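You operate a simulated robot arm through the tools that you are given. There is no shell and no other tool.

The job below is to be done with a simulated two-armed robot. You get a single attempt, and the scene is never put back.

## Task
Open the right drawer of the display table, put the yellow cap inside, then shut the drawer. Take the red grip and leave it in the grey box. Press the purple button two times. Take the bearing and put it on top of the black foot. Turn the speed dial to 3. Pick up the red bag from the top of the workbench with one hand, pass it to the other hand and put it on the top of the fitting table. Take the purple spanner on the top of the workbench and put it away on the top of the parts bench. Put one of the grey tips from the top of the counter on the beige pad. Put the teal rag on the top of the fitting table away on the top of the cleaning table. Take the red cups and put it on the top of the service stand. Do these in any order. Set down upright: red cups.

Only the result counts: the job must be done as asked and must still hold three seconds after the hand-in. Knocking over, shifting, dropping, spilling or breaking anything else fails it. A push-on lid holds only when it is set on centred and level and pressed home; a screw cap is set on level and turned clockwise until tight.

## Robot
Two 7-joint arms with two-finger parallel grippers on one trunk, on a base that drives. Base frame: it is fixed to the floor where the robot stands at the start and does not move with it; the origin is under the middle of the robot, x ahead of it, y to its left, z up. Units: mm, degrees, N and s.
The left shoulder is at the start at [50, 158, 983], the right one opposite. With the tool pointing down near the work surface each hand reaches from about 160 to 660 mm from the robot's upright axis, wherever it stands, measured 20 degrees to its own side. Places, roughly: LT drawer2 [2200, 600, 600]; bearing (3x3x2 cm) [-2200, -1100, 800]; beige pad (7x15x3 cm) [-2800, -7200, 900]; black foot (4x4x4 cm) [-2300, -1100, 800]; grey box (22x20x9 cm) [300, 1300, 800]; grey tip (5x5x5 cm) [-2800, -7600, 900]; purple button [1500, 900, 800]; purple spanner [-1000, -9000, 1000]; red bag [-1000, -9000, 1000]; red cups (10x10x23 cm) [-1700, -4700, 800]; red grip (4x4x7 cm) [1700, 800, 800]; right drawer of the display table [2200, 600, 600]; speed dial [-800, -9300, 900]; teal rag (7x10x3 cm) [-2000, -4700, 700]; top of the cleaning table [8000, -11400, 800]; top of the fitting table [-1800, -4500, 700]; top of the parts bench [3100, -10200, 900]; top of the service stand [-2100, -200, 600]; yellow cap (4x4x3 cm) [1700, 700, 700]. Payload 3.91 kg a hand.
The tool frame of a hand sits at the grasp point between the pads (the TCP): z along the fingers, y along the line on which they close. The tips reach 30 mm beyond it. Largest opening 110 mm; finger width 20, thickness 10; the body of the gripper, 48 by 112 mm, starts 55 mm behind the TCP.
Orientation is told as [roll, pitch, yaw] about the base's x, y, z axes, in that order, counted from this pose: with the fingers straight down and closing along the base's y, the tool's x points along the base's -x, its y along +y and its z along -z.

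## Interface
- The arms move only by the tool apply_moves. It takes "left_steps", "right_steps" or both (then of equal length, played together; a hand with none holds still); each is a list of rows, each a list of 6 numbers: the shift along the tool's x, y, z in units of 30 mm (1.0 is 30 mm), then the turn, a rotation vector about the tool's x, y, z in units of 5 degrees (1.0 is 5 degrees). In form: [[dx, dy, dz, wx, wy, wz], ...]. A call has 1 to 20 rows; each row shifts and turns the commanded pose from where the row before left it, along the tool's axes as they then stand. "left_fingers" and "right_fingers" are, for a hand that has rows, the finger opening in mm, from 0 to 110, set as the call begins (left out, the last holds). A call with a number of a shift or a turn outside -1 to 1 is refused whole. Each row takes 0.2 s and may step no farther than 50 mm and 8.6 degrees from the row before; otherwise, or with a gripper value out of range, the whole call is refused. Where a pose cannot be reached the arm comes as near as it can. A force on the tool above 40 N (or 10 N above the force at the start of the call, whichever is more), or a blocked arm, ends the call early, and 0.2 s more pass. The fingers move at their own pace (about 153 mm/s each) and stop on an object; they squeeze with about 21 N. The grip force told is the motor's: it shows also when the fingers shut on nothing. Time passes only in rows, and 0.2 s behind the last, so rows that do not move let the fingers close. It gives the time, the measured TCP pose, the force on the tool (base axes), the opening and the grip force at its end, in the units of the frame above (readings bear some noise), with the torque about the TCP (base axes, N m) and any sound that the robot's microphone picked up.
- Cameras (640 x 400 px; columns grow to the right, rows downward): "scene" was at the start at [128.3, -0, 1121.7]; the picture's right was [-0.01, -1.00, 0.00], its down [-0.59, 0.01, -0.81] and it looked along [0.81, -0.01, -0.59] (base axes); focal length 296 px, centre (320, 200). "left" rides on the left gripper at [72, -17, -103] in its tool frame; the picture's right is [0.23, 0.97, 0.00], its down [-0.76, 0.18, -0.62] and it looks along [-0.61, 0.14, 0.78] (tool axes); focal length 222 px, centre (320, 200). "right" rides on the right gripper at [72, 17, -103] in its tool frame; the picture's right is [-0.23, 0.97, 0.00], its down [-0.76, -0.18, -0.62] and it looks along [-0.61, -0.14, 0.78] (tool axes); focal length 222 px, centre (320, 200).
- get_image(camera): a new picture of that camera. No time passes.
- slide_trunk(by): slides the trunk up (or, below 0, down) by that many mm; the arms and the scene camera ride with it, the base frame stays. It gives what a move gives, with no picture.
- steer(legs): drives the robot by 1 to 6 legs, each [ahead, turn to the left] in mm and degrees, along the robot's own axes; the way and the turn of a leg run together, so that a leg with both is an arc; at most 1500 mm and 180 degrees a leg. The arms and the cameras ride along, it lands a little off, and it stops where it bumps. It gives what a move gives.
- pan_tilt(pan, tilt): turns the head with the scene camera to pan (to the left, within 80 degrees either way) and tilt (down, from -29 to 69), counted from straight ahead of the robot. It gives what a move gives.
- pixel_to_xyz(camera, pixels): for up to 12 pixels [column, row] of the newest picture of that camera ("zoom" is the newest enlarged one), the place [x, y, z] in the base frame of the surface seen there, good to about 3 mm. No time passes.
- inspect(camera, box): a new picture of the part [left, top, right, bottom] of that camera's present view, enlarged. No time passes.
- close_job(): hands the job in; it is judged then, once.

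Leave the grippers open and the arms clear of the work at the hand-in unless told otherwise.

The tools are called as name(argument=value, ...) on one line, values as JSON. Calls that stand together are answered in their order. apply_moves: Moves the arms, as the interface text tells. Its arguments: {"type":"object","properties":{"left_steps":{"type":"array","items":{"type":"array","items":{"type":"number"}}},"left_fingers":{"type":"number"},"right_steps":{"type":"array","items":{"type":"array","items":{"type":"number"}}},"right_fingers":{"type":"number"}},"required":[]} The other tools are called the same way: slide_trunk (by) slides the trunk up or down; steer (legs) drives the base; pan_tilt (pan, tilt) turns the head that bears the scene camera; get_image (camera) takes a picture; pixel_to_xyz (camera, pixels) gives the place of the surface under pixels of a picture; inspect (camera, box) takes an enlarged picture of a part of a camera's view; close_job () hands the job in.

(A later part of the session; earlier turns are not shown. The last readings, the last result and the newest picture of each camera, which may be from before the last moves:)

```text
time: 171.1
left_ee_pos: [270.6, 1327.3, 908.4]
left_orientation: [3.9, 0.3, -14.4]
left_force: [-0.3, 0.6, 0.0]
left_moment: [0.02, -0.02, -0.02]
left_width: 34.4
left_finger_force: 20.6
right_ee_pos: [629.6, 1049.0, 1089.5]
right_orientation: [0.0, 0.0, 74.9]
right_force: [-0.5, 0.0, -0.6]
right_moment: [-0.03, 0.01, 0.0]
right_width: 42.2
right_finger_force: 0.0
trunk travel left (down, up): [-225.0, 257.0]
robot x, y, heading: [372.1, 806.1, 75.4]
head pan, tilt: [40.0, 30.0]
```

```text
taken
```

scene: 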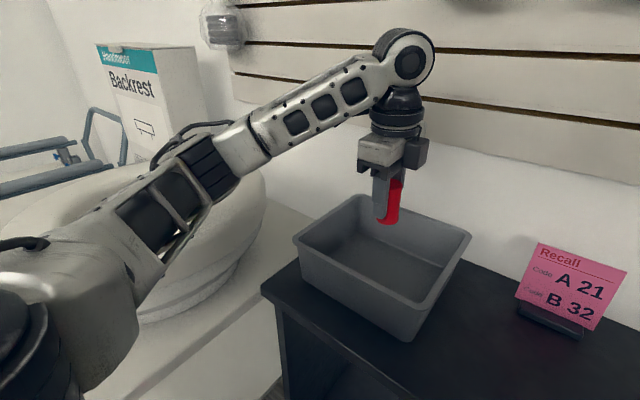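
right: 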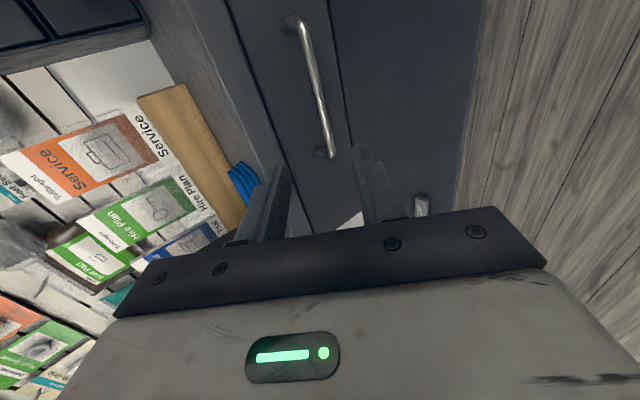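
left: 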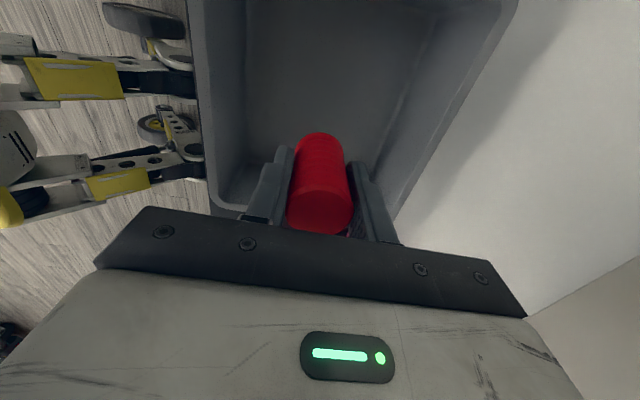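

The forearm is over the white pad stack; it touched when lowering. Nothing looks displaced. I'll level the hand, raise the trunk 230 mm so the elbow stays well above the pads, and measure the stack.

pixel_to_xyz(camera="scene", pixels=[[245, 190], [220, 215], [120, 190], [200, 270], [240, 170], [150, 210], [215, 160], [150, 255], [255, 150], [340, 110]])

apply_moves(left_steps=[[0, 0, 0, 0.78, 0, 0], [0, 0, 0, 0, 0, 0]])

slide_trunk(by=230)

get_image(camera="scene")

```text
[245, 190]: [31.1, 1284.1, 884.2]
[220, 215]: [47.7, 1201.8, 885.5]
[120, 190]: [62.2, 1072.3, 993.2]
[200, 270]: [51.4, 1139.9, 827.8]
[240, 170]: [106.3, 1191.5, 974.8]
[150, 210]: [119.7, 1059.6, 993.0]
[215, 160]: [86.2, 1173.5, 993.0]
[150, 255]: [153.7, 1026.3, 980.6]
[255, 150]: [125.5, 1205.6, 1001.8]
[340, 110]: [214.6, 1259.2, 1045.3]
```

```text
time: 171.7
left_ee_pos: [269.5, 1327.7, 907.6]
left_orientation: [0.0, 0.2, -14.4]
left_force: [-0.4, -0.3, -0.4]
left_moment: [-0.01, 0.02, -0.01]
left_width: 34.5
left_finger_force: 21.1
right_ee_pos: [629.6, 1048.8, 1090.2]
right_orientation: [0.2, 0.0, 74.9]
right_force: [0.5, -0.7, -0.9]
right_moment: [0.0, -0.01, -0.02]
right_width: 42.1
right_finger_force: 0.1
trunk travel left (down, up): [-225.0, 257.0]
robot x, y, heading: [374.9, 802.3, 75.6]
head pan, tilt: [40.0, 30.0]
```

```text
time: 174.1
left_ee_pos: [264.6, 1330.6, 1136.1]
left_orientation: [-0.2, -0.1, -14.1]
left_force: [-0.3, 0.1, -0.9]
left_moment: [-0.01, 0.01, 0.0]
left_width: 34.2
left_finger_force: 20.8
right_ee_pos: [625.4, 1051.2, 1321.9]
right_orientation: [-0.2, 0.1, 74.9]
right_force: [0.4, -0.1, -0.1]
right_moment: [-0.01, 0.0, 0.02]
right_width: 42.0
right_finger_force: 0.1
trunk travel left (down, up): [-455.0, 27.0]
robot x, y, heading: [375.5, 804.2, 75.3]
head pan, tilt: [40.0, 30.0]
```

```text
taken
```

scene: 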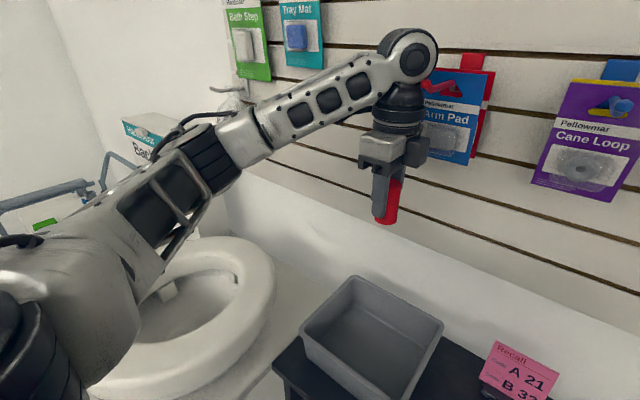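

The white things are raised toilet seats; they look undisturbed. With the trunk raised, I lower the hand in stages, starting with 180 mm.

apply_moves(left_steps=[[0, 0, 1, 0, 0, 0], [0, 0, 1, 0, 0, 0], [0, 0, 1, 0, 0, 0], [0, 0, 1, 0, 0, 0], [0, 0, 1, 0, 0, 0], [0, 0, 1, 0, 0, 0], [0, 0, 0, 0, 0, 0]])

get_image(camera="scene")

```text
time: 175.7
left_ee_pos: [269.5, 1328.3, 957.3]
left_orientation: [0.0, 0.2, -14.5]
left_force: [-0.6, 0.3, 0.4]
left_moment: [-0.01, 0.02, 0.03]
left_width: 34.5
left_finger_force: 21.3
right_ee_pos: [630.0, 1049.1, 1319.0]
right_orientation: [0.1, 0.0, 74.9]
right_force: [0.6, 0.5, -0.1]
right_moment: [0.01, -0.02, 0.0]
right_width: 41.9
right_finger_force: 0.0
trunk travel left (down, up): [-455.0, 27.0]
robot x, y, heading: [374.6, 803.1, 75.3]
head pan, tilt: [40.0, 30.0]
```

```text
taken
```

scene: 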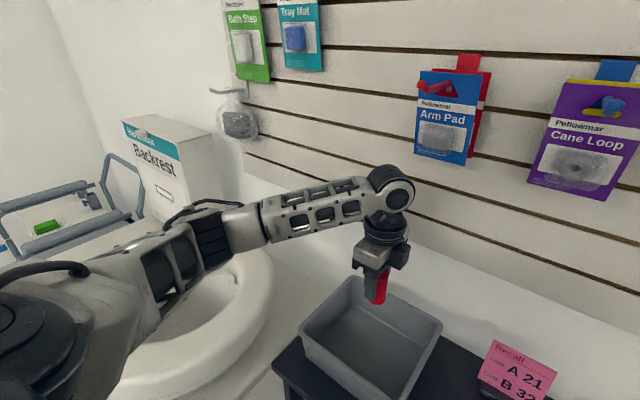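

pixel_to_xyz(camera="scene", pixels=[[215, 255], [175, 290], [150, 320], [250, 235], [120, 280], [245, 280], [220, 270], [300, 220]])

```text
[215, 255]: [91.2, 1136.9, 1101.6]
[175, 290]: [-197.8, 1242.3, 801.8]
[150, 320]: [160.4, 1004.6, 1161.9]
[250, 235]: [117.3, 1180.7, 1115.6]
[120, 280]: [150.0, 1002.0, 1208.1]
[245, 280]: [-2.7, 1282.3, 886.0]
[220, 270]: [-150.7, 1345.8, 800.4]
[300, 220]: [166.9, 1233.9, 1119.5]
```

The elbow is about 150 mm above contact height now. I raise the trunk 25 mm more and keep lowering the hand in steps while watching.

slide_trunk(by=25)

apply_moves(left_steps=[[0, 0, 0.9, 0, 0, 0], [0, 0, 0.9, 0, 0, 0], [0, 0, 0.9, 0, 0, 0], [0, 0, 0, 0, 0, 0]])

get_image(camera="scene")

pixel_to_xyz(camera="scene", pixels=[[215, 265], [205, 275], [150, 330], [230, 255], [180, 300], [370, 320]])

```text
time: 176.4
left_ee_pos: [270.1, 1329.3, 982.3]
left_orientation: [0.1, 0.2, -14.4]
left_force: [-0.7, 0.7, -1.0]
left_moment: [-0.01, 0.01, 0.02]
left_width: 34.6
left_finger_force: 20.6
right_ee_pos: [630.6, 1047.7, 1345.2]
right_orientation: [0.1, -0.1, 74.9]
right_force: [0.0, 0.5, -0.5]
right_moment: [0.02, 0.01, -0.01]
right_width: 42.1
right_finger_force: 0.0
trunk travel left (down, up): [-480.0, 2.0]
robot x, y, heading: [373.3, 803.9, 75.2]
head pan, tilt: [40.0, 30.0]
```

```text
time: 177.4
left_ee_pos: [268.5, 1331.4, 901.0]
left_orientation: [0.0, 0.2, -14.5]
left_force: [0.1, 0.0, -0.6]
left_moment: [-0.01, -0.04, -0.03]
left_width: 34.8
left_finger_force: 20.7
right_ee_pos: [630.0, 1048.2, 1343.7]
right_orientation: [0.2, 0.0, 74.9]
right_force: [1.0, -1.0, -0.3]
right_moment: [0.02, -0.02, -0.01]
right_width: 42.1
right_finger_force: 0.1
trunk travel left (down, up): [-480.0, 2.0]
robot x, y, heading: [374.2, 802.5, 75.1]
head pan, tilt: [40.0, 30.0]
```

```text
taken
```

scene: 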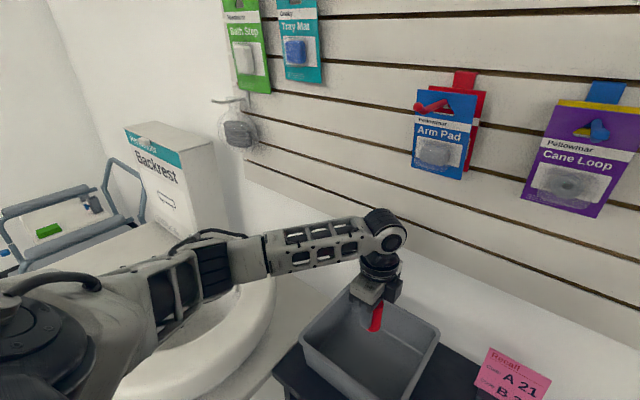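

```text
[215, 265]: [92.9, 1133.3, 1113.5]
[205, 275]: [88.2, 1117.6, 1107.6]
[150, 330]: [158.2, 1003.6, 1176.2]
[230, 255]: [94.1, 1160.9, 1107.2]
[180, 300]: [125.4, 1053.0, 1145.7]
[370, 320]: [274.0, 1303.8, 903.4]
```

The elbow is still at ~1110, far above the seats. I lower the remaining distance: 95 mm, then slowly.

apply_moves(left_steps=[[0, 0, 0.8, 0, 0, 0], [0, 0, 0.8, 0, 0, 0], [0, 0, 0.8, 0, 0, 0], [0, 0, 0.7, 0, 0, 0], [0, 0, 0.3, 0, 0, 0], [0, 0, 0, 0, 0, 0]])

get_image(camera="scene")

get_image(camera="left")

```text
time: 178.8
left_ee_pos: [268.3, 1330.1, 798.3]
left_orientation: [0.0, 0.2, -14.5]
left_force: [-0.2, 0.0, -0.6]
left_moment: [0.01, 0.02, 0.02]
left_width: 34.2
left_finger_force: 21.4
right_ee_pos: [629.4, 1050.3, 1343.0]
right_orientation: [0.0, 0.0, 74.9]
right_force: [-0.9, 0.1, 0.1]
right_moment: [0.05, -0.01, 0.02]
right_width: 42.0
right_finger_force: 0.1
trunk travel left (down, up): [-480.0, 2.0]
robot x, y, heading: [373.0, 800.4, 75.2]
head pan, tilt: [40.0, 30.0]
```

```text
taken
```

scene: 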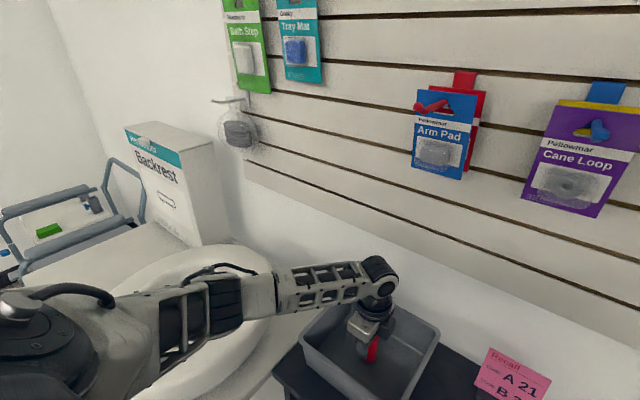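

```text
taken
```

left: 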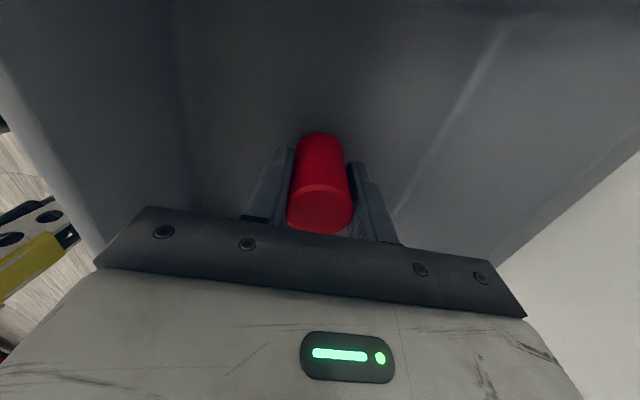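

The grip is about 6 mm above the box floor. I lower until contact and release.

apply_moves(left_steps=[[0, 0, 0.1, 0, 0, 0], [0, 0, 0.1, 0, 0, 0], [0, 0, 0.05, 0, 0, 0]])

apply_moves(left_steps=[[0, 0, 0, 0, 0, 0], [0, 0, 0, 0, 0, 0], [0, 0, 0, 0, 0, 0]], left_fingers=62)

get_image(camera="left")

```text
time: 179.6
left_ee_pos: [268.9, 1329.3, 791.6]
left_orientation: [0.0, 0.2, -14.3]
left_force: [-0.2, -0.3, 0.1]
left_moment: [0.01, 0.0, -0.01]
left_width: 34.4
left_finger_force: 21.1
right_ee_pos: [627.8, 1050.2, 1344.4]
right_orientation: [0.1, 0.0, 75.0]
right_force: [-0.9, 0.4, 0.4]
right_moment: [0.01, -0.02, -0.01]
right_width: 42.0
right_finger_force: 0.1
trunk travel left (down, up): [-480.0, 2.0]
robot x, y, heading: [375.8, 796.8, 75.4]
head pan, tilt: [40.0, 30.0]
```

```text
time: 180.4
left_ee_pos: [269.4, 1329.7, 791.4]
left_orientation: [0.0, 0.2, -14.3]
left_force: [-0.4, -0.2, 0.0]
left_moment: [0.02, 0.01, -0.04]
left_width: 62.2
left_finger_force: 0.1
right_ee_pos: [630.3, 1050.5, 1344.5]
right_orientation: [0.1, 0.0, 74.9]
right_force: [-0.6, -0.2, -0.4]
right_moment: [-0.03, -0.01, 0.0]
right_width: 41.9
right_finger_force: 0.1
trunk travel left (down, up): [-480.0, 2.0]
robot x, y, heading: [375.5, 800.2, 75.2]
head pan, tilt: [40.0, 30.0]
```

```text
taken
```

left: 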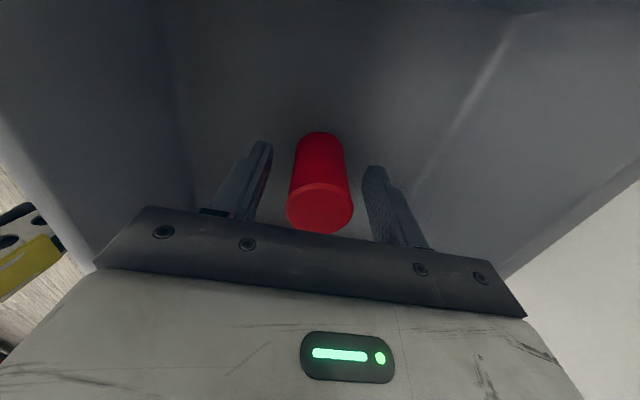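

The grip stands in the box. I raise the hand straight up, then draw it back to the right and toward the robot.

apply_moves(left_steps=[[0, 0, -0.6, 0, 0, 0], [0, 0, -0.9, 0, 0, 0], [0, 0, -0.9, 0, 0, 0], [0, 0, -0.9, 0, 0, 0], [0, 0, -0.9, 0, 0, 0], [0, 0, -0.9, 0, 0, 0], [-0.6, -0.9, -0.2, 0, 0, 0], [-0.6, -0.9, -0.2, 0, 0, 0], [-0.6, -0.9, -0.2, 0, 0, 0], [-0.6, -0.9, 0, 0, 0, 0], [-0.6, -0.9, 0, 0, 0, 0], [-0.6, -0.9, 0, 0, 0, 0], [-0.6, -0.9, 0, 0, 0, 0]])

get_image(camera="scene")

```text
time: 183.2
left_ee_pos: [344.7, 1113.5, 962.3]
left_orientation: [-0.1, 0.2, -14.3]
left_force: [-0.4, 0.1, -0.2]
left_moment: [0.0, 0.0, 0.01]
left_width: 62.2
left_finger_force: 0.0
right_ee_pos: [629.3, 1048.0, 1343.6]
right_orientation: [0.0, 0.0, 74.8]
right_force: [-0.9, -0.3, -0.1]
right_moment: [-0.02, 0.02, 0.01]
right_width: 41.8
right_finger_force: 0.2
trunk travel left (down, up): [-480.0, 2.0]
robot x, y, heading: [371.9, 797.2, 75.4]
head pan, tilt: [40.0, 30.0]
```

```text
taken
```

scene: 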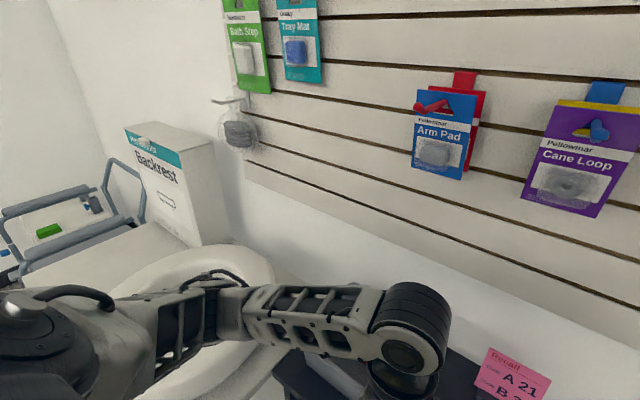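

I back off from the bench, lower the trunk to its starting height, and turn to face the -x side of the room.

steer(legs=[[-450, 0]])

slide_trunk(by=-255)

steer(legs=[[0, 115]])

pan_tilt(pan=0, tilt=20)

get_image(camera="scene")

```text
time: 185.9
left_ee_pos: [230.8, 683.1, 961.8]
left_orientation: [0.0, 0.2, -14.2]
left_force: [0.6, -0.2, -0.9]
left_moment: [0.03, 0.01, -0.03]
left_width: 62.2
left_finger_force: 0.3
right_ee_pos: [516.7, 616.9, 1344.2]
right_orientation: [0.1, -0.1, 75.0]
right_force: [-0.1, 0.1, -0.1]
right_moment: [0.0, 0.0, 0.0]
right_width: 42.1
right_finger_force: 0.0
trunk travel left (down, up): [-480.0, 2.0]
robot x, y, heading: [258.6, 366.9, 75.4]
head pan, tilt: [40.0, 30.0]
```

```text
time: 188.5
left_ee_pos: [229.6, 682.6, 706.7]
left_orientation: [0.1, 0.2, -14.3]
left_force: [0.1, -0.2, -0.2]
left_moment: [0.0, -0.01, 0.02]
left_width: 61.9
left_finger_force: 0.0
right_ee_pos: [516.7, 617.6, 1089.3]
right_orientation: [0.1, 0.0, 75.0]
right_force: [-0.3, -0.9, -0.6]
right_moment: [-0.03, -0.01, 0.03]
right_width: 41.9
right_finger_force: 0.0
trunk travel left (down, up): [-225.0, 257.0]
robot x, y, heading: [260.2, 367.0, 75.4]
head pan, tilt: [40.0, 30.0]
```

```text
time: 193.8
left_ee_pos: [-9.7, 208.8, 707.2]
left_orientation: [-0.1, 0.2, 101.0]
left_force: [-0.4, -0.1, 0.9]
left_moment: [0.01, 0.03, 0.01]
left_width: 62.0
left_finger_force: 0.1
right_ee_pos: [-73.1, 495.0, 1090.2]
right_orientation: [0.2, 0.0, -169.7]
right_force: [0.6, 0.2, -0.3]
right_moment: [0.03, 0.0, -0.01]
right_width: 42.1
right_finger_force: 0.0
trunk travel left (down, up): [-225.0, 257.0]
robot x, y, heading: [262.8, 367.9, -169.4]
head pan, tilt: [40.0, 30.0]
```

```text
time: 194.8
left_ee_pos: [-9.8, 209.0, 706.3]
left_orientation: [-0.1, 0.2, 100.9]
left_force: [-0.1, 0.0, 0.2]
left_moment: [0.01, -0.03, -0.04]
left_width: 62.0
left_finger_force: 0.1
right_ee_pos: [-74.5, 495.2, 1089.8]
right_orientation: [0.1, 0.1, -169.5]
right_force: [-0.1, -0.6, 0.0]
right_moment: [-0.02, 0.01, -0.02]
right_width: 42.0
right_finger_force: 0.1
trunk travel left (down, up): [-225.0, 257.0]
robot x, y, heading: [262.0, 369.6, -169.1]
head pan, tilt: [0.0, 20.0]
```

```text
taken
```

scene: 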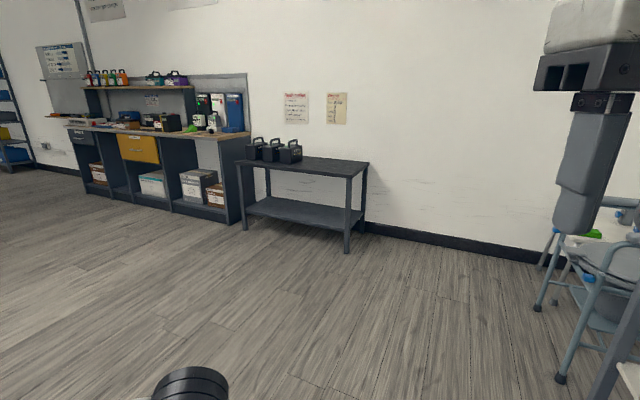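

I see the bearing bench (left) and the service stand (right, dark table at (300,165)). I measure them.

pixel_to_xyz(camera="scene", pixels=[[310, 165], [365, 165], [330, 175], [270, 150], [235, 160], [347, 248], [245, 228], [235, 220], [160, 130], [75, 122], [240, 135], [210, 130]])

inspect(camera="scene", box=[30, 50, 390, 275])

```text
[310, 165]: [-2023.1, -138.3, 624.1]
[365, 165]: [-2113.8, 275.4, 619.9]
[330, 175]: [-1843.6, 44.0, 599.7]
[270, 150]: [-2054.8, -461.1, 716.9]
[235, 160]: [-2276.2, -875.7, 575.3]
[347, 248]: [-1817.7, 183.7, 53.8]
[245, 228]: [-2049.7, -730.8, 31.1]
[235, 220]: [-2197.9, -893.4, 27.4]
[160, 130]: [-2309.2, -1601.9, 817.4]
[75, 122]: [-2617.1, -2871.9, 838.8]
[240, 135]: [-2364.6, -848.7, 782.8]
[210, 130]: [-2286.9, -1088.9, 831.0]
```

```text
1.78 times, centred on (210, 162) of scene
```

zoom: 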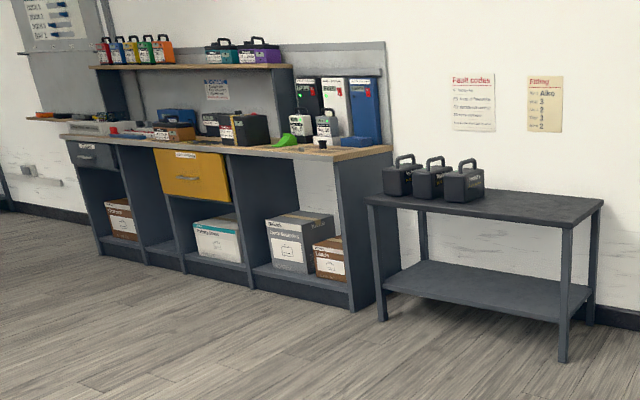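

The whole room is turned -15° like the tables. I'll raise the left hand for travel and drive to stand in front of the bearing bench, facing the wall.

apply_moves(left_steps=[[0, 0, -1, 0, 0, 0], [0, 0, -1, 0, 0, 0], [0, 0, -1, 0, 0, 0], [0, 0, -1, 0, 0, 0], [0, 0, -1, 0, 0, 0], [0, 0, -1, 0, 0, 0], [0, 0, -1, 0, 0, 0], [0, 0, -1, 0, 0, 0]])

steer(legs=[[0, 31.3], [1200, 0], [1200, 0], [0, -57]])

pan_tilt(pan=0, tilt=36)

get_image(camera="scene")

```text
time: 196.6
left_ee_pos: [-9.2, 210.8, 945.5]
left_orientation: [-0.1, 0.3, 100.9]
left_force: [-0.6, 0.9, 1.0]
left_moment: [-0.03, 0.01, -0.01]
left_width: 62.2
left_finger_force: 0.2
right_ee_pos: [-73.7, 495.7, 1089.3]
right_orientation: [0.1, 0.1, -169.6]
right_force: [0.0, 0.4, 0.1]
right_moment: [0.0, -0.01, 0.03]
right_width: 42.0
right_finger_force: 0.2
trunk travel left (down, up): [-225.0, 257.0]
robot x, y, heading: [258.2, 369.8, -169.1]
head pan, tilt: [0.0, 20.0]
```

```text
time: 212.4
left_ee_pos: [-1838.7, -1236.7, 946.5]
left_orientation: [0.0, 0.1, 74.7]
left_force: [0.3, -0.5, -0.3]
left_moment: [-0.01, 0.05, -0.01]
left_width: 62.0
left_finger_force: 0.1
right_ee_pos: [-1769.9, -952.6, 1090.1]
right_orientation: [0.1, 0.0, 164.0]
right_force: [-1.2, -0.1, 0.2]
right_moment: [0.0, -0.01, 0.02]
right_width: 42.1
right_finger_force: 0.0
trunk travel left (down, up): [-225.0, 257.0]
robot x, y, heading: [-1528.5, -1211.7, 164.0]
head pan, tilt: [0.0, 20.0]
```

```text
time: 213.2
left_ee_pos: [-1839.3, -1237.0, 946.5]
left_orientation: [-0.1, 0.2, 74.7]
left_force: [0.2, 0.0, -0.9]
left_moment: [-0.03, 0.01, 0.02]
left_width: 62.0
left_finger_force: 0.0
right_ee_pos: [-1770.5, -953.6, 1089.7]
right_orientation: [0.0, 0.0, 164.0]
right_force: [-0.3, -0.6, 0.1]
right_moment: [-0.02, -0.02, -0.02]
right_width: 42.2
right_finger_force: 0.1
trunk travel left (down, up): [-225.0, 257.0]
robot x, y, heading: [-1531.3, -1215.1, 164.5]
head pan, tilt: [0.0, 36.0]
```

```text
taken
```

scene: 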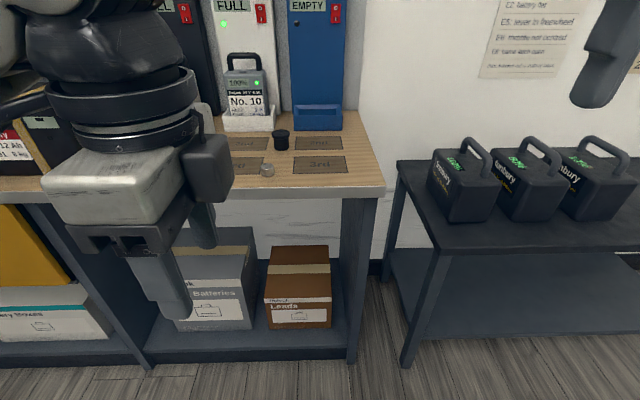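

I see the black foot at (281,139) and the small silver bearing at (268,170). I take a closer look and measure.

inspect(camera="scene", box=[200, 100, 390, 220])

pixel_to_xyz(camera="scene", pixels=[[268, 166], [268, 175], [281, 132], [281, 148], [320, 165], [385, 190], [250, 185], [340, 140], [245, 120], [318, 128], [350, 360], [405, 365]])

```text
3.33 times, centred on (295, 160) of scene
```

zoom: 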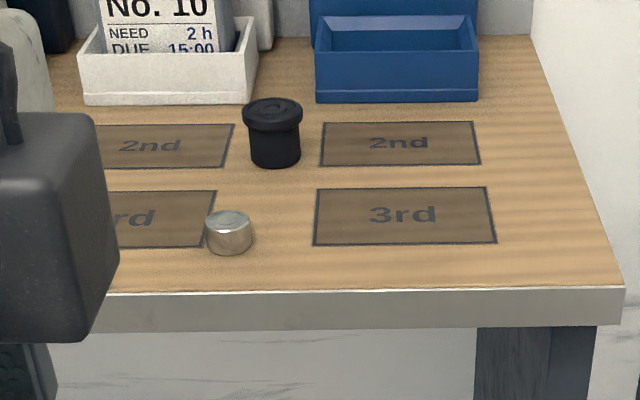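

```text
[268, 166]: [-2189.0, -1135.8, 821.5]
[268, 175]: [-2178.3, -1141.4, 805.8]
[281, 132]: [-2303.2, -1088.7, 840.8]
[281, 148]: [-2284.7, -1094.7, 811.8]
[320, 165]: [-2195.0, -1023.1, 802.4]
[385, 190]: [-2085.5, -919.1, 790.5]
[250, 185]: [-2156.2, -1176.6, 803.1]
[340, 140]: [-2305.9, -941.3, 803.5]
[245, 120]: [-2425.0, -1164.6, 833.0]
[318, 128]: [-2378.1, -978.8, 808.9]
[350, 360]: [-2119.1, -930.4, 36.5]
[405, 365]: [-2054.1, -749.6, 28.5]
```

The bearing is at (-2189,-1136), 30 mm wide and ~20 mm tall; the foot at (-2303,-1089) with its top at ~841; bench top ~803. I drive 265 mm closer.

steer(legs=[[265, 0.5]])

get_image(camera="left")

pan_tilt(pan=0, tilt=50)

get_image(camera="scene")

```text
time: 215.1
left_ee_pos: [-2097.9, -1167.4, 946.8]
left_orientation: [0.0, 0.2, 75.1]
left_force: [0.6, -0.8, -0.2]
left_moment: [0.01, -0.01, 0.01]
left_width: 62.0
left_finger_force: 0.0
right_ee_pos: [-2029.1, -884.4, 1089.5]
right_orientation: [0.0, 0.1, 164.5]
right_force: [-0.7, -0.1, 0.0]
right_moment: [-0.01, 0.0, 0.01]
right_width: 42.1
right_finger_force: 0.0
trunk travel left (down, up): [-225.0, 257.0]
robot x, y, heading: [-1786.2, -1141.5, 164.9]
head pan, tilt: [0.0, 36.0]
```

```text
taken
```

left: 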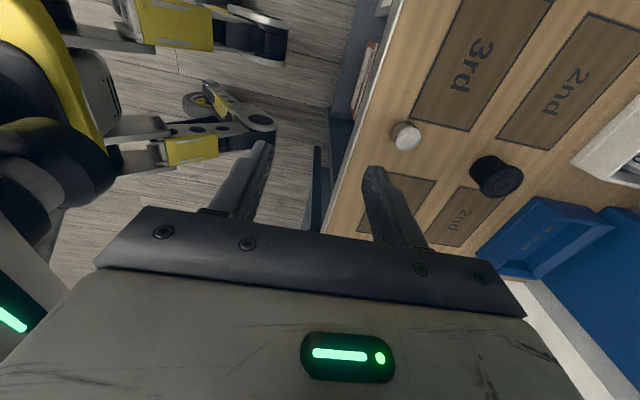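

```text
time: 215.8
left_ee_pos: [-2097.5, -1166.8, 946.0]
left_orientation: [0.0, 0.2, 75.2]
left_force: [0.6, -0.4, 0.0]
left_moment: [0.01, -0.01, 0.0]
left_width: 62.1
left_finger_force: 0.0
right_ee_pos: [-2029.6, -883.6, 1089.6]
right_orientation: [0.0, 0.0, 164.5]
right_force: [-0.4, -0.3, 1.2]
right_moment: [-0.01, 0.01, 0.02]
right_width: 41.9
right_finger_force: 0.0
trunk travel left (down, up): [-225.0, 257.0]
robot x, y, heading: [-1788.3, -1140.2, 165.0]
head pan, tilt: [0.0, 50.0]
```

```text
taken
```

scene: 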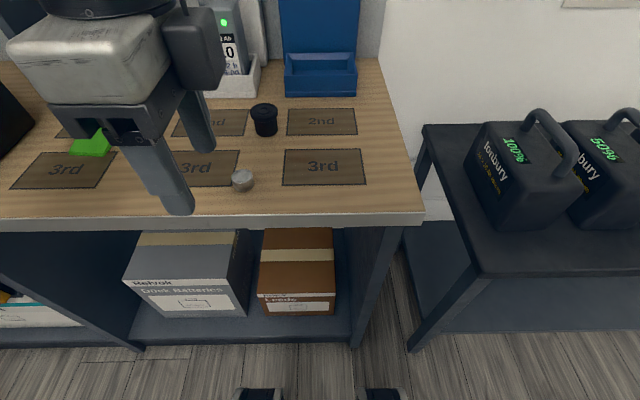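

inspect(camera="left", box=[360, 90, 560, 215])

pixel_to_xyz(camera="left", pixels=[[409, 141], [398, 130], [414, 127], [422, 138], [406, 152], [508, 182], [495, 172], [521, 185], [505, 195], [495, 158], [470, 160], [450, 150]])

```text
3.20 times, centred on (460, 152) of left
```

zoom: 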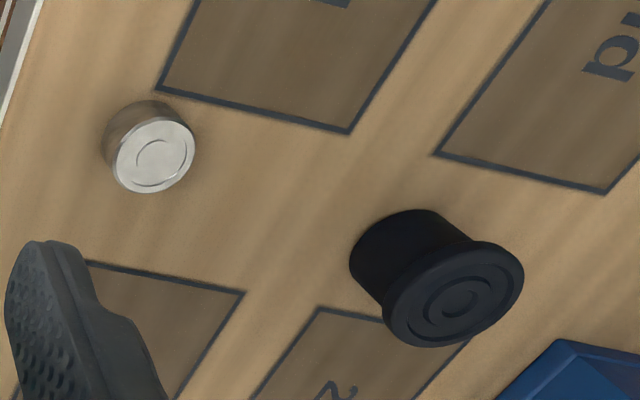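

```text
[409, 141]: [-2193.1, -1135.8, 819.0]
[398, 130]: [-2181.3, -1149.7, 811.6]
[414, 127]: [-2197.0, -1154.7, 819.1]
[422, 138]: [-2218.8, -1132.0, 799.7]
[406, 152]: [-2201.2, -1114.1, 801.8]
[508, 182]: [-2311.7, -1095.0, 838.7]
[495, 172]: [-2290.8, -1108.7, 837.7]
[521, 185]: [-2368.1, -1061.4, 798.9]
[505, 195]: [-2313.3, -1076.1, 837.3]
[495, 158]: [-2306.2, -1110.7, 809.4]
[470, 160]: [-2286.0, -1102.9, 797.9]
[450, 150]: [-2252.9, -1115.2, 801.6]
```

pixel_to_xyz(camera="zoom", pixels=[[155, 155], [125, 160], [185, 150], [150, 185], [165, 125], [457, 298], [400, 320], [512, 275], [445, 340], [475, 252]])

```text
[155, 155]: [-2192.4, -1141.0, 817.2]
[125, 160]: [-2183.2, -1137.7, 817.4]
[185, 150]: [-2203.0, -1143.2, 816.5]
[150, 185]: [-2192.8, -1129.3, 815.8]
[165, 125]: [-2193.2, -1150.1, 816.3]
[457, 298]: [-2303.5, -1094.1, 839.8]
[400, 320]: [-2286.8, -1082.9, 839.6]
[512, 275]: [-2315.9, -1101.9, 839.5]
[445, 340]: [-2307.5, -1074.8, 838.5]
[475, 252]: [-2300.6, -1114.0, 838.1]
```

The bearing's centre is (-2193,-1140) with top 817; the foot's centre is (-2302,-1094) with top 839. I move the left hand over the bearing and partly down.

apply_moves(left_steps=[[-0.012, 0.825, 0.3, 0, 0, 0], [-0.012, 0.825, 0.3, 0, 0, 0], [-0.012, 0.825, 0.6, 0, 0, 0], [-0.012, 0.825, 0.6, 0, 0, 0], [0, 0, 0.6, 0, 0, 0], [0, 0, 0, 0, 0, 0]])

get_image(camera="left")

```text
time: 217.2
left_ee_pos: [-2194.5, -1142.5, 874.5]
left_orientation: [0.0, 0.3, 75.1]
left_force: [0.1, 0.4, -0.5]
left_moment: [-0.01, -0.05, -0.04]
left_width: 62.3
left_finger_force: 0.0
right_ee_pos: [-2030.4, -885.2, 1088.2]
right_orientation: [0.0, 0.0, 164.5]
right_force: [-0.8, 0.3, -0.1]
right_moment: [0.03, -0.01, 0.01]
right_width: 42.0
right_finger_force: 0.1
trunk travel left (down, up): [-225.0, 257.0]
robot x, y, heading: [-1783.6, -1142.8, 165.0]
head pan, tilt: [0.0, 50.0]
```

```text
taken
```

left: 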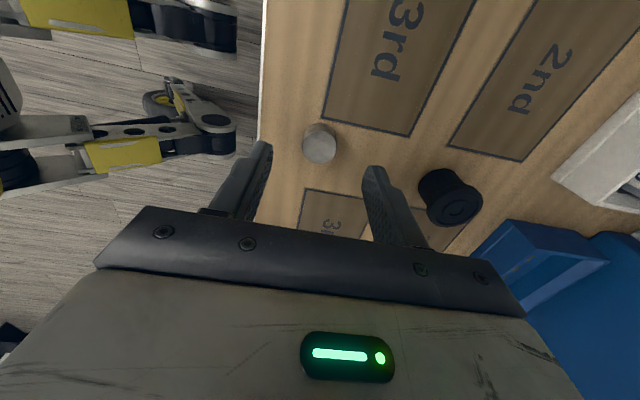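

The bearing sits right on the line between the fingers at (320,145). I lower 40 mm and close.

apply_moves(left_steps=[[0, 0, 0.5, 0, 0, 0], [0, 0, 0.5, 0, 0, 0], [0, 0, 0.33, 0, 0, 0], [0, 0, 0, 0, 0, 0]])

apply_moves(left_steps=[[0, 0, 0, 0, 0, 0], [0, 0, 0, 0, 0, 0], [0, 0, 0, 0, 0, 0]], left_fingers=10)

get_image(camera="left")

```text
time: 218.2
left_ee_pos: [-2195.3, -1141.9, 832.6]
left_orientation: [0.0, 0.1, 75.1]
left_force: [0.3, -0.8, -0.2]
left_moment: [0.02, -0.03, -0.03]
left_width: 61.9
left_finger_force: 0.0
right_ee_pos: [-2029.1, -883.7, 1090.0]
right_orientation: [0.0, 0.0, 164.4]
right_force: [-0.2, 0.2, -0.3]
right_moment: [0.01, -0.03, -0.01]
right_width: 41.9
right_finger_force: 0.2
trunk travel left (down, up): [-225.0, 257.0]
robot x, y, heading: [-1782.6, -1140.7, 165.1]
head pan, tilt: [0.0, 50.0]
```

```text
time: 219.1
left_ee_pos: [-2194.3, -1142.2, 833.7]
left_orientation: [0.0, 0.3, 75.2]
left_force: [0.0, 0.3, -0.4]
left_moment: [0.0, -0.02, -0.01]
left_width: 27.0
left_finger_force: 20.7
right_ee_pos: [-2030.2, -884.0, 1089.9]
right_orientation: [0.2, 0.0, 164.5]
right_force: [-0.4, -0.4, 0.1]
right_moment: [-0.01, -0.02, -0.01]
right_width: 42.3
right_finger_force: 0.0
trunk travel left (down, up): [-225.0, 257.0]
robot x, y, heading: [-1786.2, -1142.2, 164.6]
head pan, tilt: [0.0, 50.0]
```

```text
taken
```

left: 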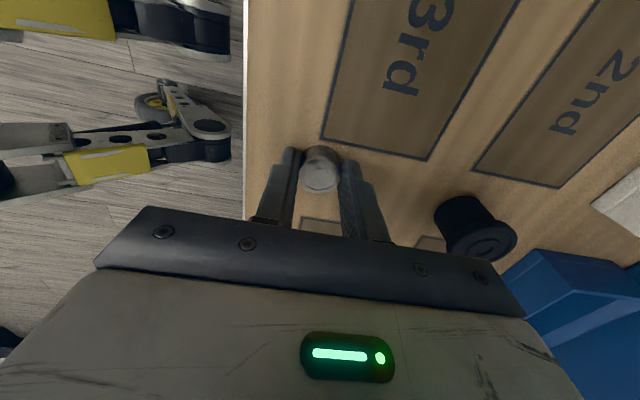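

Gripped (27 mm). I lift 70 mm and inspect the hold.

apply_moves(left_steps=[[0, 0, -0.4, 0, 0, 0], [0, 0, -0.7, 0, 0, 0], [0, 0, -0.7, 0, 0, 0], [0, 0, -0.6, 0, 0, 0], [0, 0, 0, 0, 0, 0]])

inspect(camera="left", box=[250, 120, 410, 220])

get_image(camera="left")

```text
time: 220.2
left_ee_pos: [-2193.3, -1142.2, 906.2]
left_orientation: [0.0, 0.2, 75.2]
left_force: [0.6, -0.4, -0.5]
left_moment: [0.03, 0.02, -0.01]
left_width: 26.8
left_finger_force: 20.8
right_ee_pos: [-2028.9, -884.0, 1089.0]
right_orientation: [0.0, 0.0, 164.5]
right_force: [0.4, -0.1, -0.5]
right_moment: [0.01, 0.0, -0.03]
right_width: 41.9
right_finger_force: 0.1
trunk travel left (down, up): [-225.0, 257.0]
robot x, y, heading: [-1782.0, -1146.7, 164.8]
head pan, tilt: [0.0, 50.0]
```

```text
4.00 times, centred on (330, 170) of left
```

zoom: 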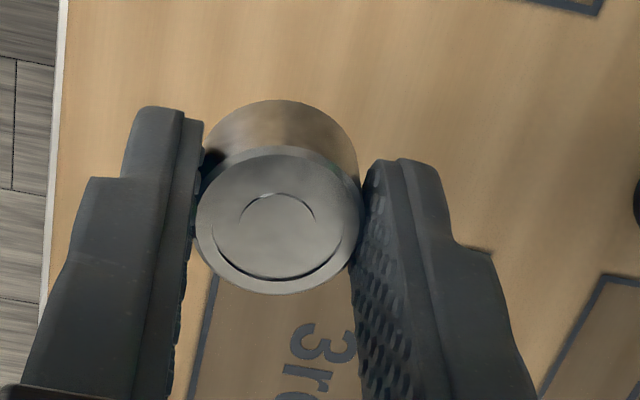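

```text
taken
```

left: 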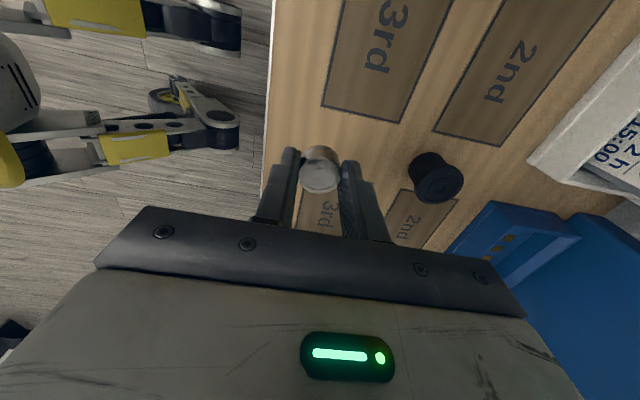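

The bearing is held level and centred. I move it over the black foot at height.

apply_moves(left_steps=[[-0.1415, 0.978, 0, 0, 0, 0], [-0.1415, 0.978, 0, 0, 0, 0], [-0.1415, 0.978, 0, 0, 0, 0], [-0.1415, 0.978, 0, 0, 0, 0], [0, 0, 0, 0, 0, 0], [0, 0, 0, 0, 0, 0]])

inspect(camera="left", box=[250, 100, 410, 200])

inspect(camera="scene", box=[180, 40, 380, 165])

```text
time: 221.7
left_ee_pos: [-2303.1, -1093.3, 906.0]
left_orientation: [0.0, 0.2, 75.1]
left_force: [0.5, 0.3, -0.5]
left_moment: [-0.01, 0.0, -0.02]
left_width: 26.9
left_finger_force: 20.7
right_ee_pos: [-2029.9, -884.0, 1089.5]
right_orientation: [-0.1, 0.1, 164.6]
right_force: [0.1, 0.1, -0.2]
right_moment: [-0.02, 0.0, 0.0]
right_width: 42.0
right_finger_force: 0.1
trunk travel left (down, up): [-225.0, 257.0]
robot x, y, heading: [-1783.7, -1142.7, 164.9]
head pan, tilt: [0.0, 50.0]
```

```text
4.00 times, centred on (330, 150) of left
```

zoom: 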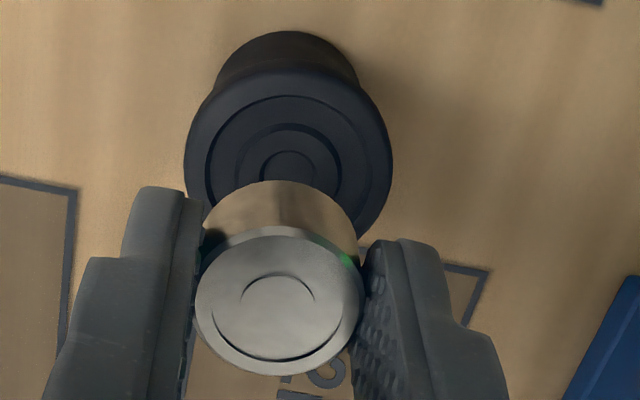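

```text
3.20 times, centred on (280, 102) of scene
```

zoom: 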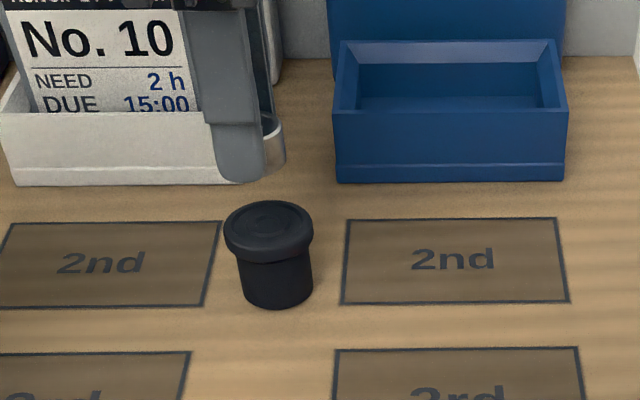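

inspect(camera="left", box=[250, 100, 410, 200])

pixel_to_xyz(camera="zoom", pixels=[[288, 160], [195, 170], [383, 160], [290, 80], [215, 130], [365, 120], [280, 300], [230, 330], [330, 330], [280, 360], [280, 245]])

```text
4.00 times, centred on (330, 150) of left
```

zoom: 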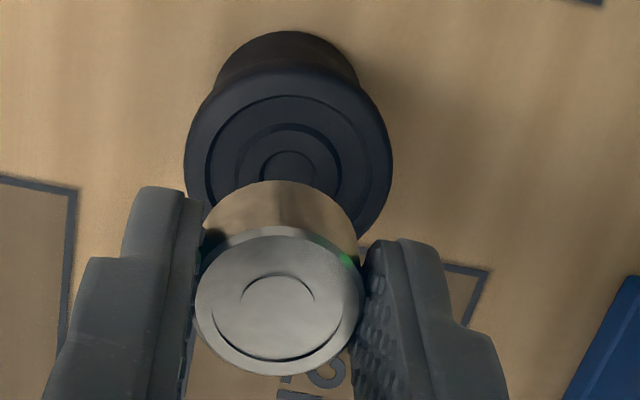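

```text
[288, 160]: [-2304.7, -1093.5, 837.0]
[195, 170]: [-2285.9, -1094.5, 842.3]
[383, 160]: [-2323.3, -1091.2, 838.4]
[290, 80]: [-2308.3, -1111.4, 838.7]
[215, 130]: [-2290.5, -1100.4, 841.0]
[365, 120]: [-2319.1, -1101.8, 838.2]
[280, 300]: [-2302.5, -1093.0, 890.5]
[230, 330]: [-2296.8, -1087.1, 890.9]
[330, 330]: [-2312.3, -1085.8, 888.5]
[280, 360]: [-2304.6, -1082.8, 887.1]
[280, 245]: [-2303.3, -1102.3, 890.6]
```

The foot's centre is about (-2304.6,-1093) and the bearing's (-2303,-1092.7): aligned within 2 mm. I nudge 1.5 mm and lower.

apply_moves(left_steps=[[0, 0.05, 0.3, 0, 0, 0], [0, 0, 0.4, 0, 0, 0], [0, 0, 0.3, 0, 0, 0], [0, 0, 0, 0, 0, 0]])

apply_moves(left_steps=[[0, 0, 0.05, 0, 0, 0], [0, 0, 0.05, 0, 0, 0], [0, 0, 0.05, 0, 0, 0]])

inspect(camera="left", box=[250, 100, 410, 200])

```text
time: 222.7
left_ee_pos: [-2302.4, -1094.4, 875.6]
left_orientation: [-0.1, 0.2, 75.2]
left_force: [0.1, -0.4, -0.6]
left_moment: [0.02, 0.0, 0.0]
left_width: 26.7
left_finger_force: 21.2
right_ee_pos: [-2029.6, -885.2, 1090.2]
right_orientation: [0.0, 0.0, 164.4]
right_force: [-0.6, 0.0, -1.1]
right_moment: [0.02, 0.0, 0.01]
right_width: 42.0
right_finger_force: 0.1
trunk travel left (down, up): [-225.0, 257.0]
robot x, y, heading: [-1784.4, -1142.4, 164.8]
head pan, tilt: [0.0, 50.0]
```

```text
time: 223.4
left_ee_pos: [-2303.2, -1093.8, 874.2]
left_orientation: [0.3, 0.0, 75.3]
left_force: [-2.0, -1.1, 12.7]
left_moment: [-0.03, 0.06, 0.05]
left_width: 26.8
left_finger_force: 20.5
right_ee_pos: [-2027.0, -885.3, 1090.2]
right_orientation: [0.0, 0.0, 164.5]
right_force: [0.1, -0.1, 1.0]
right_moment: [0.04, -0.01, 0.01]
right_width: 42.0
right_finger_force: 0.1
trunk travel left (down, up): [-225.0, 257.0]
robot x, y, heading: [-1783.7, -1143.7, 165.0]
head pan, tilt: [0.0, 50.0]
```

```text
4.00 times, centred on (330, 150) of left
```

zoom: 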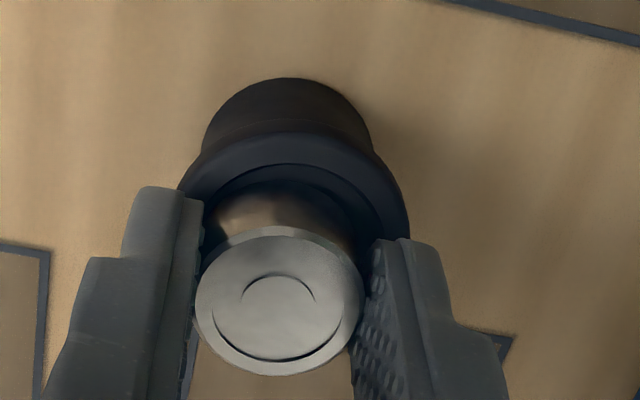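

Contact with 12.7 N: the bearing sits on the foot. I release it by opening to 45 mm.

apply_moves(left_steps=[[0, 0, -0.02, 0, 0, 0], [0, 0, 0, 0, 0, 0], [0, 0, 0, 0, 0, 0]], left_fingers=50)

inspect(camera="left", box=[250, 100, 410, 200])

```text
time: 224.2
left_ee_pos: [-2302.5, -1094.7, 871.5]
left_orientation: [0.0, 0.2, 75.0]
left_force: [-0.2, 0.0, 0.0]
left_moment: [0.01, 0.02, 0.03]
left_width: 50.1
left_finger_force: 0.0
right_ee_pos: [-2029.3, -883.4, 1089.6]
right_orientation: [0.0, -0.1, 164.4]
right_force: [-0.3, -0.6, -0.6]
right_moment: [0.05, 0.01, 0.03]
right_width: 41.9
right_finger_force: 0.1
trunk travel left (down, up): [-225.0, 257.0]
robot x, y, heading: [-1788.5, -1140.9, 165.0]
head pan, tilt: [0.0, 50.0]
```

```text
4.00 times, centred on (330, 150) of left
```

zoom: 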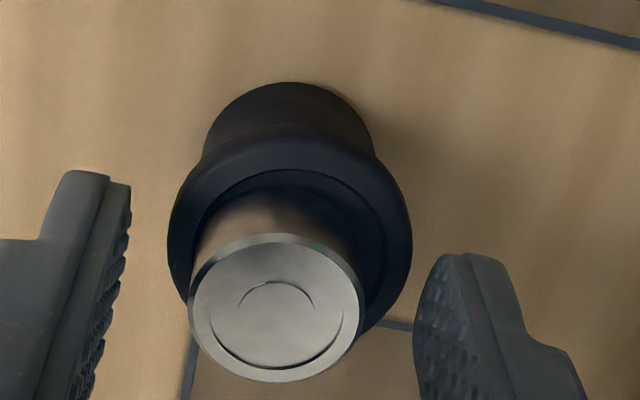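

The bearing rests on the foot. I raise the hand straight up and back, and then view the result.

apply_moves(left_steps=[[0, 0, -0.4, 0, 0, 0], [0, 0, -0.6, 0, 0, 0], [0, 0, -0.9, 0, 0, 0], [0, 0, -0.9, 0, 0, 0], [0, -0.9, -0.3, 0, 0, 0], [0, -1, 0, 0, 0, 0], [0, -1, 0, 0, 0, 0], [0, -1, 0, 0, 0, 0], [0, -1, 0, 0, 0, 0], [0, -1, 0, 0, 0, 0]])

inspect(camera="scene", box=[180, 40, 380, 165])

```text
time: 226.4
left_ee_pos: [-2130.1, -1141.0, 966.2]
left_orientation: [0.0, 0.3, 75.3]
left_force: [0.1, -0.1, -0.5]
left_moment: [0.02, -0.03, -0.01]
left_width: 50.2
left_finger_force: 0.0
right_ee_pos: [-2030.3, -882.8, 1089.6]
right_orientation: [0.0, 0.0, 164.5]
right_force: [0.0, -0.1, 0.7]
right_moment: [0.01, -0.01, 0.0]
right_width: 42.1
right_finger_force: 0.0
trunk travel left (down, up): [-225.0, 257.0]
robot x, y, heading: [-1785.6, -1140.2, 164.7]
head pan, tilt: [0.0, 50.0]
```

```text
3.20 times, centred on (280, 102) of scene
```

zoom: 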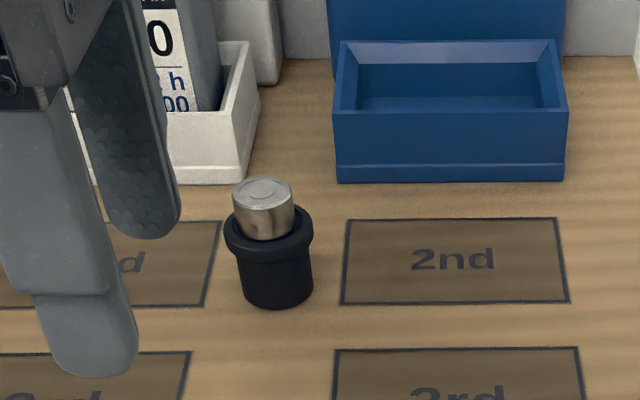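

inspect(camera="scene", box=[240, 85, 290, 145])

pixel_to_xyz(camera="zoom", pixels=[[320, 80], [290, 80], [350, 80], [320, 100]])

```text
6.67 times, centred on (265, 115) of scene
```

zoom: 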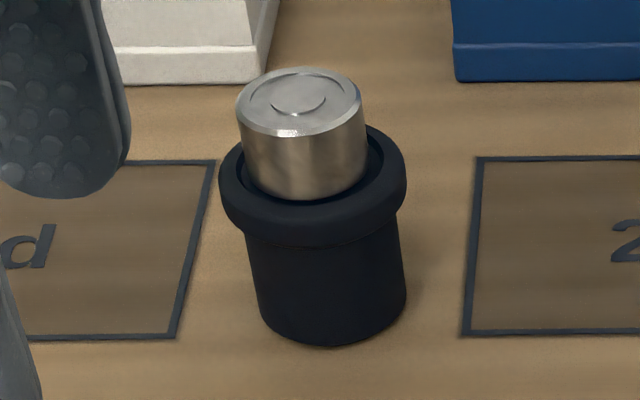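

```text
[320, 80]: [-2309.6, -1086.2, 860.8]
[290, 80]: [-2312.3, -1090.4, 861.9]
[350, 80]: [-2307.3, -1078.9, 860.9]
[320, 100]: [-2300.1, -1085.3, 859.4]
```

The bearing sits level on the foot. Next I back away from the bench, turn left and look down the room toward the fitting table.

steer(legs=[[-400, 0], [0, 90]])

pan_tilt(pan=0, tilt=15)

get_image(camera="scene")

```text
time: 232.8
left_ee_pos: [-1403.4, -1594.6, 965.5]
left_orientation: [0.0, 0.3, 164.9]
left_force: [0.2, 0.2, 0.2]
left_moment: [0.02, 0.03, 0.02]
left_width: 50.4
left_finger_force: 0.0
right_ee_pos: [-1658.9, -1491.6, 1090.3]
right_orientation: [0.1, 0.1, -105.8]
right_force: [0.8, 0.0, -0.7]
right_moment: [0.03, -0.02, 0.02]
right_width: 42.2
right_finger_force: 0.1
trunk travel left (down, up): [-225.0, 257.0]
robot x, y, heading: [-1401.6, -1248.7, -105.5]
head pan, tilt: [0.0, 50.0]
```

```text
time: 233.8
left_ee_pos: [-1402.7, -1595.1, 965.5]
left_orientation: [-0.1, 0.2, 164.9]
left_force: [-0.5, 0.1, -0.4]
left_moment: [-0.01, 0.01, -0.01]
left_width: 50.2
left_finger_force: 0.0
right_ee_pos: [-1659.3, -1493.6, 1090.3]
right_orientation: [0.0, 0.0, -105.8]
right_force: [0.3, 0.0, 0.2]
right_moment: [-0.02, -0.02, 0.0]
right_width: 42.2
right_finger_force: 0.1
trunk travel left (down, up): [-225.0, 257.0]
robot x, y, heading: [-1399.8, -1249.1, -105.3]
head pan, tilt: [0.0, 15.0]
```

```text
taken
```

scene: 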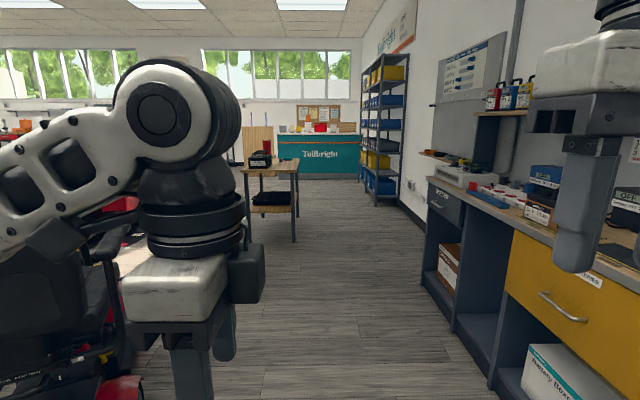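

The fitting table is ahead at (270,185) with something black and red on it; the counter is beyond. I measure the table and obstacles on the left.

inspect(camera="scene", box=[230, 100, 420, 220])

pixel_to_xyz(camera="scene", pixels=[[270, 168], [245, 245], [294, 240], [297, 175], [250, 180], [267, 147], [385, 190], [130, 380], [100, 330], [120, 260], [430, 240], [480, 330]])

```text
3.33 times, centred on (325, 160) of scene
```

zoom: 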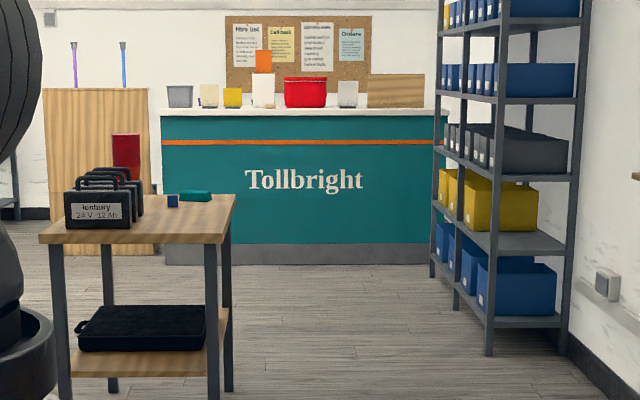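

```text
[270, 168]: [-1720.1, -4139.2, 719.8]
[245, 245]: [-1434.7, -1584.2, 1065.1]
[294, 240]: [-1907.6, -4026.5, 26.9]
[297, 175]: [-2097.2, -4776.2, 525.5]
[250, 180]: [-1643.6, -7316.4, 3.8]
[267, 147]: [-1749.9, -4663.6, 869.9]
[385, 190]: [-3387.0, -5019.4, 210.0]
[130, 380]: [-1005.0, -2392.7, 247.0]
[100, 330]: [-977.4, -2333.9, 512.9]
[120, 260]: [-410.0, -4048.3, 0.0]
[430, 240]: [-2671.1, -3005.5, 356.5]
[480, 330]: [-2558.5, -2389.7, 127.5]
```

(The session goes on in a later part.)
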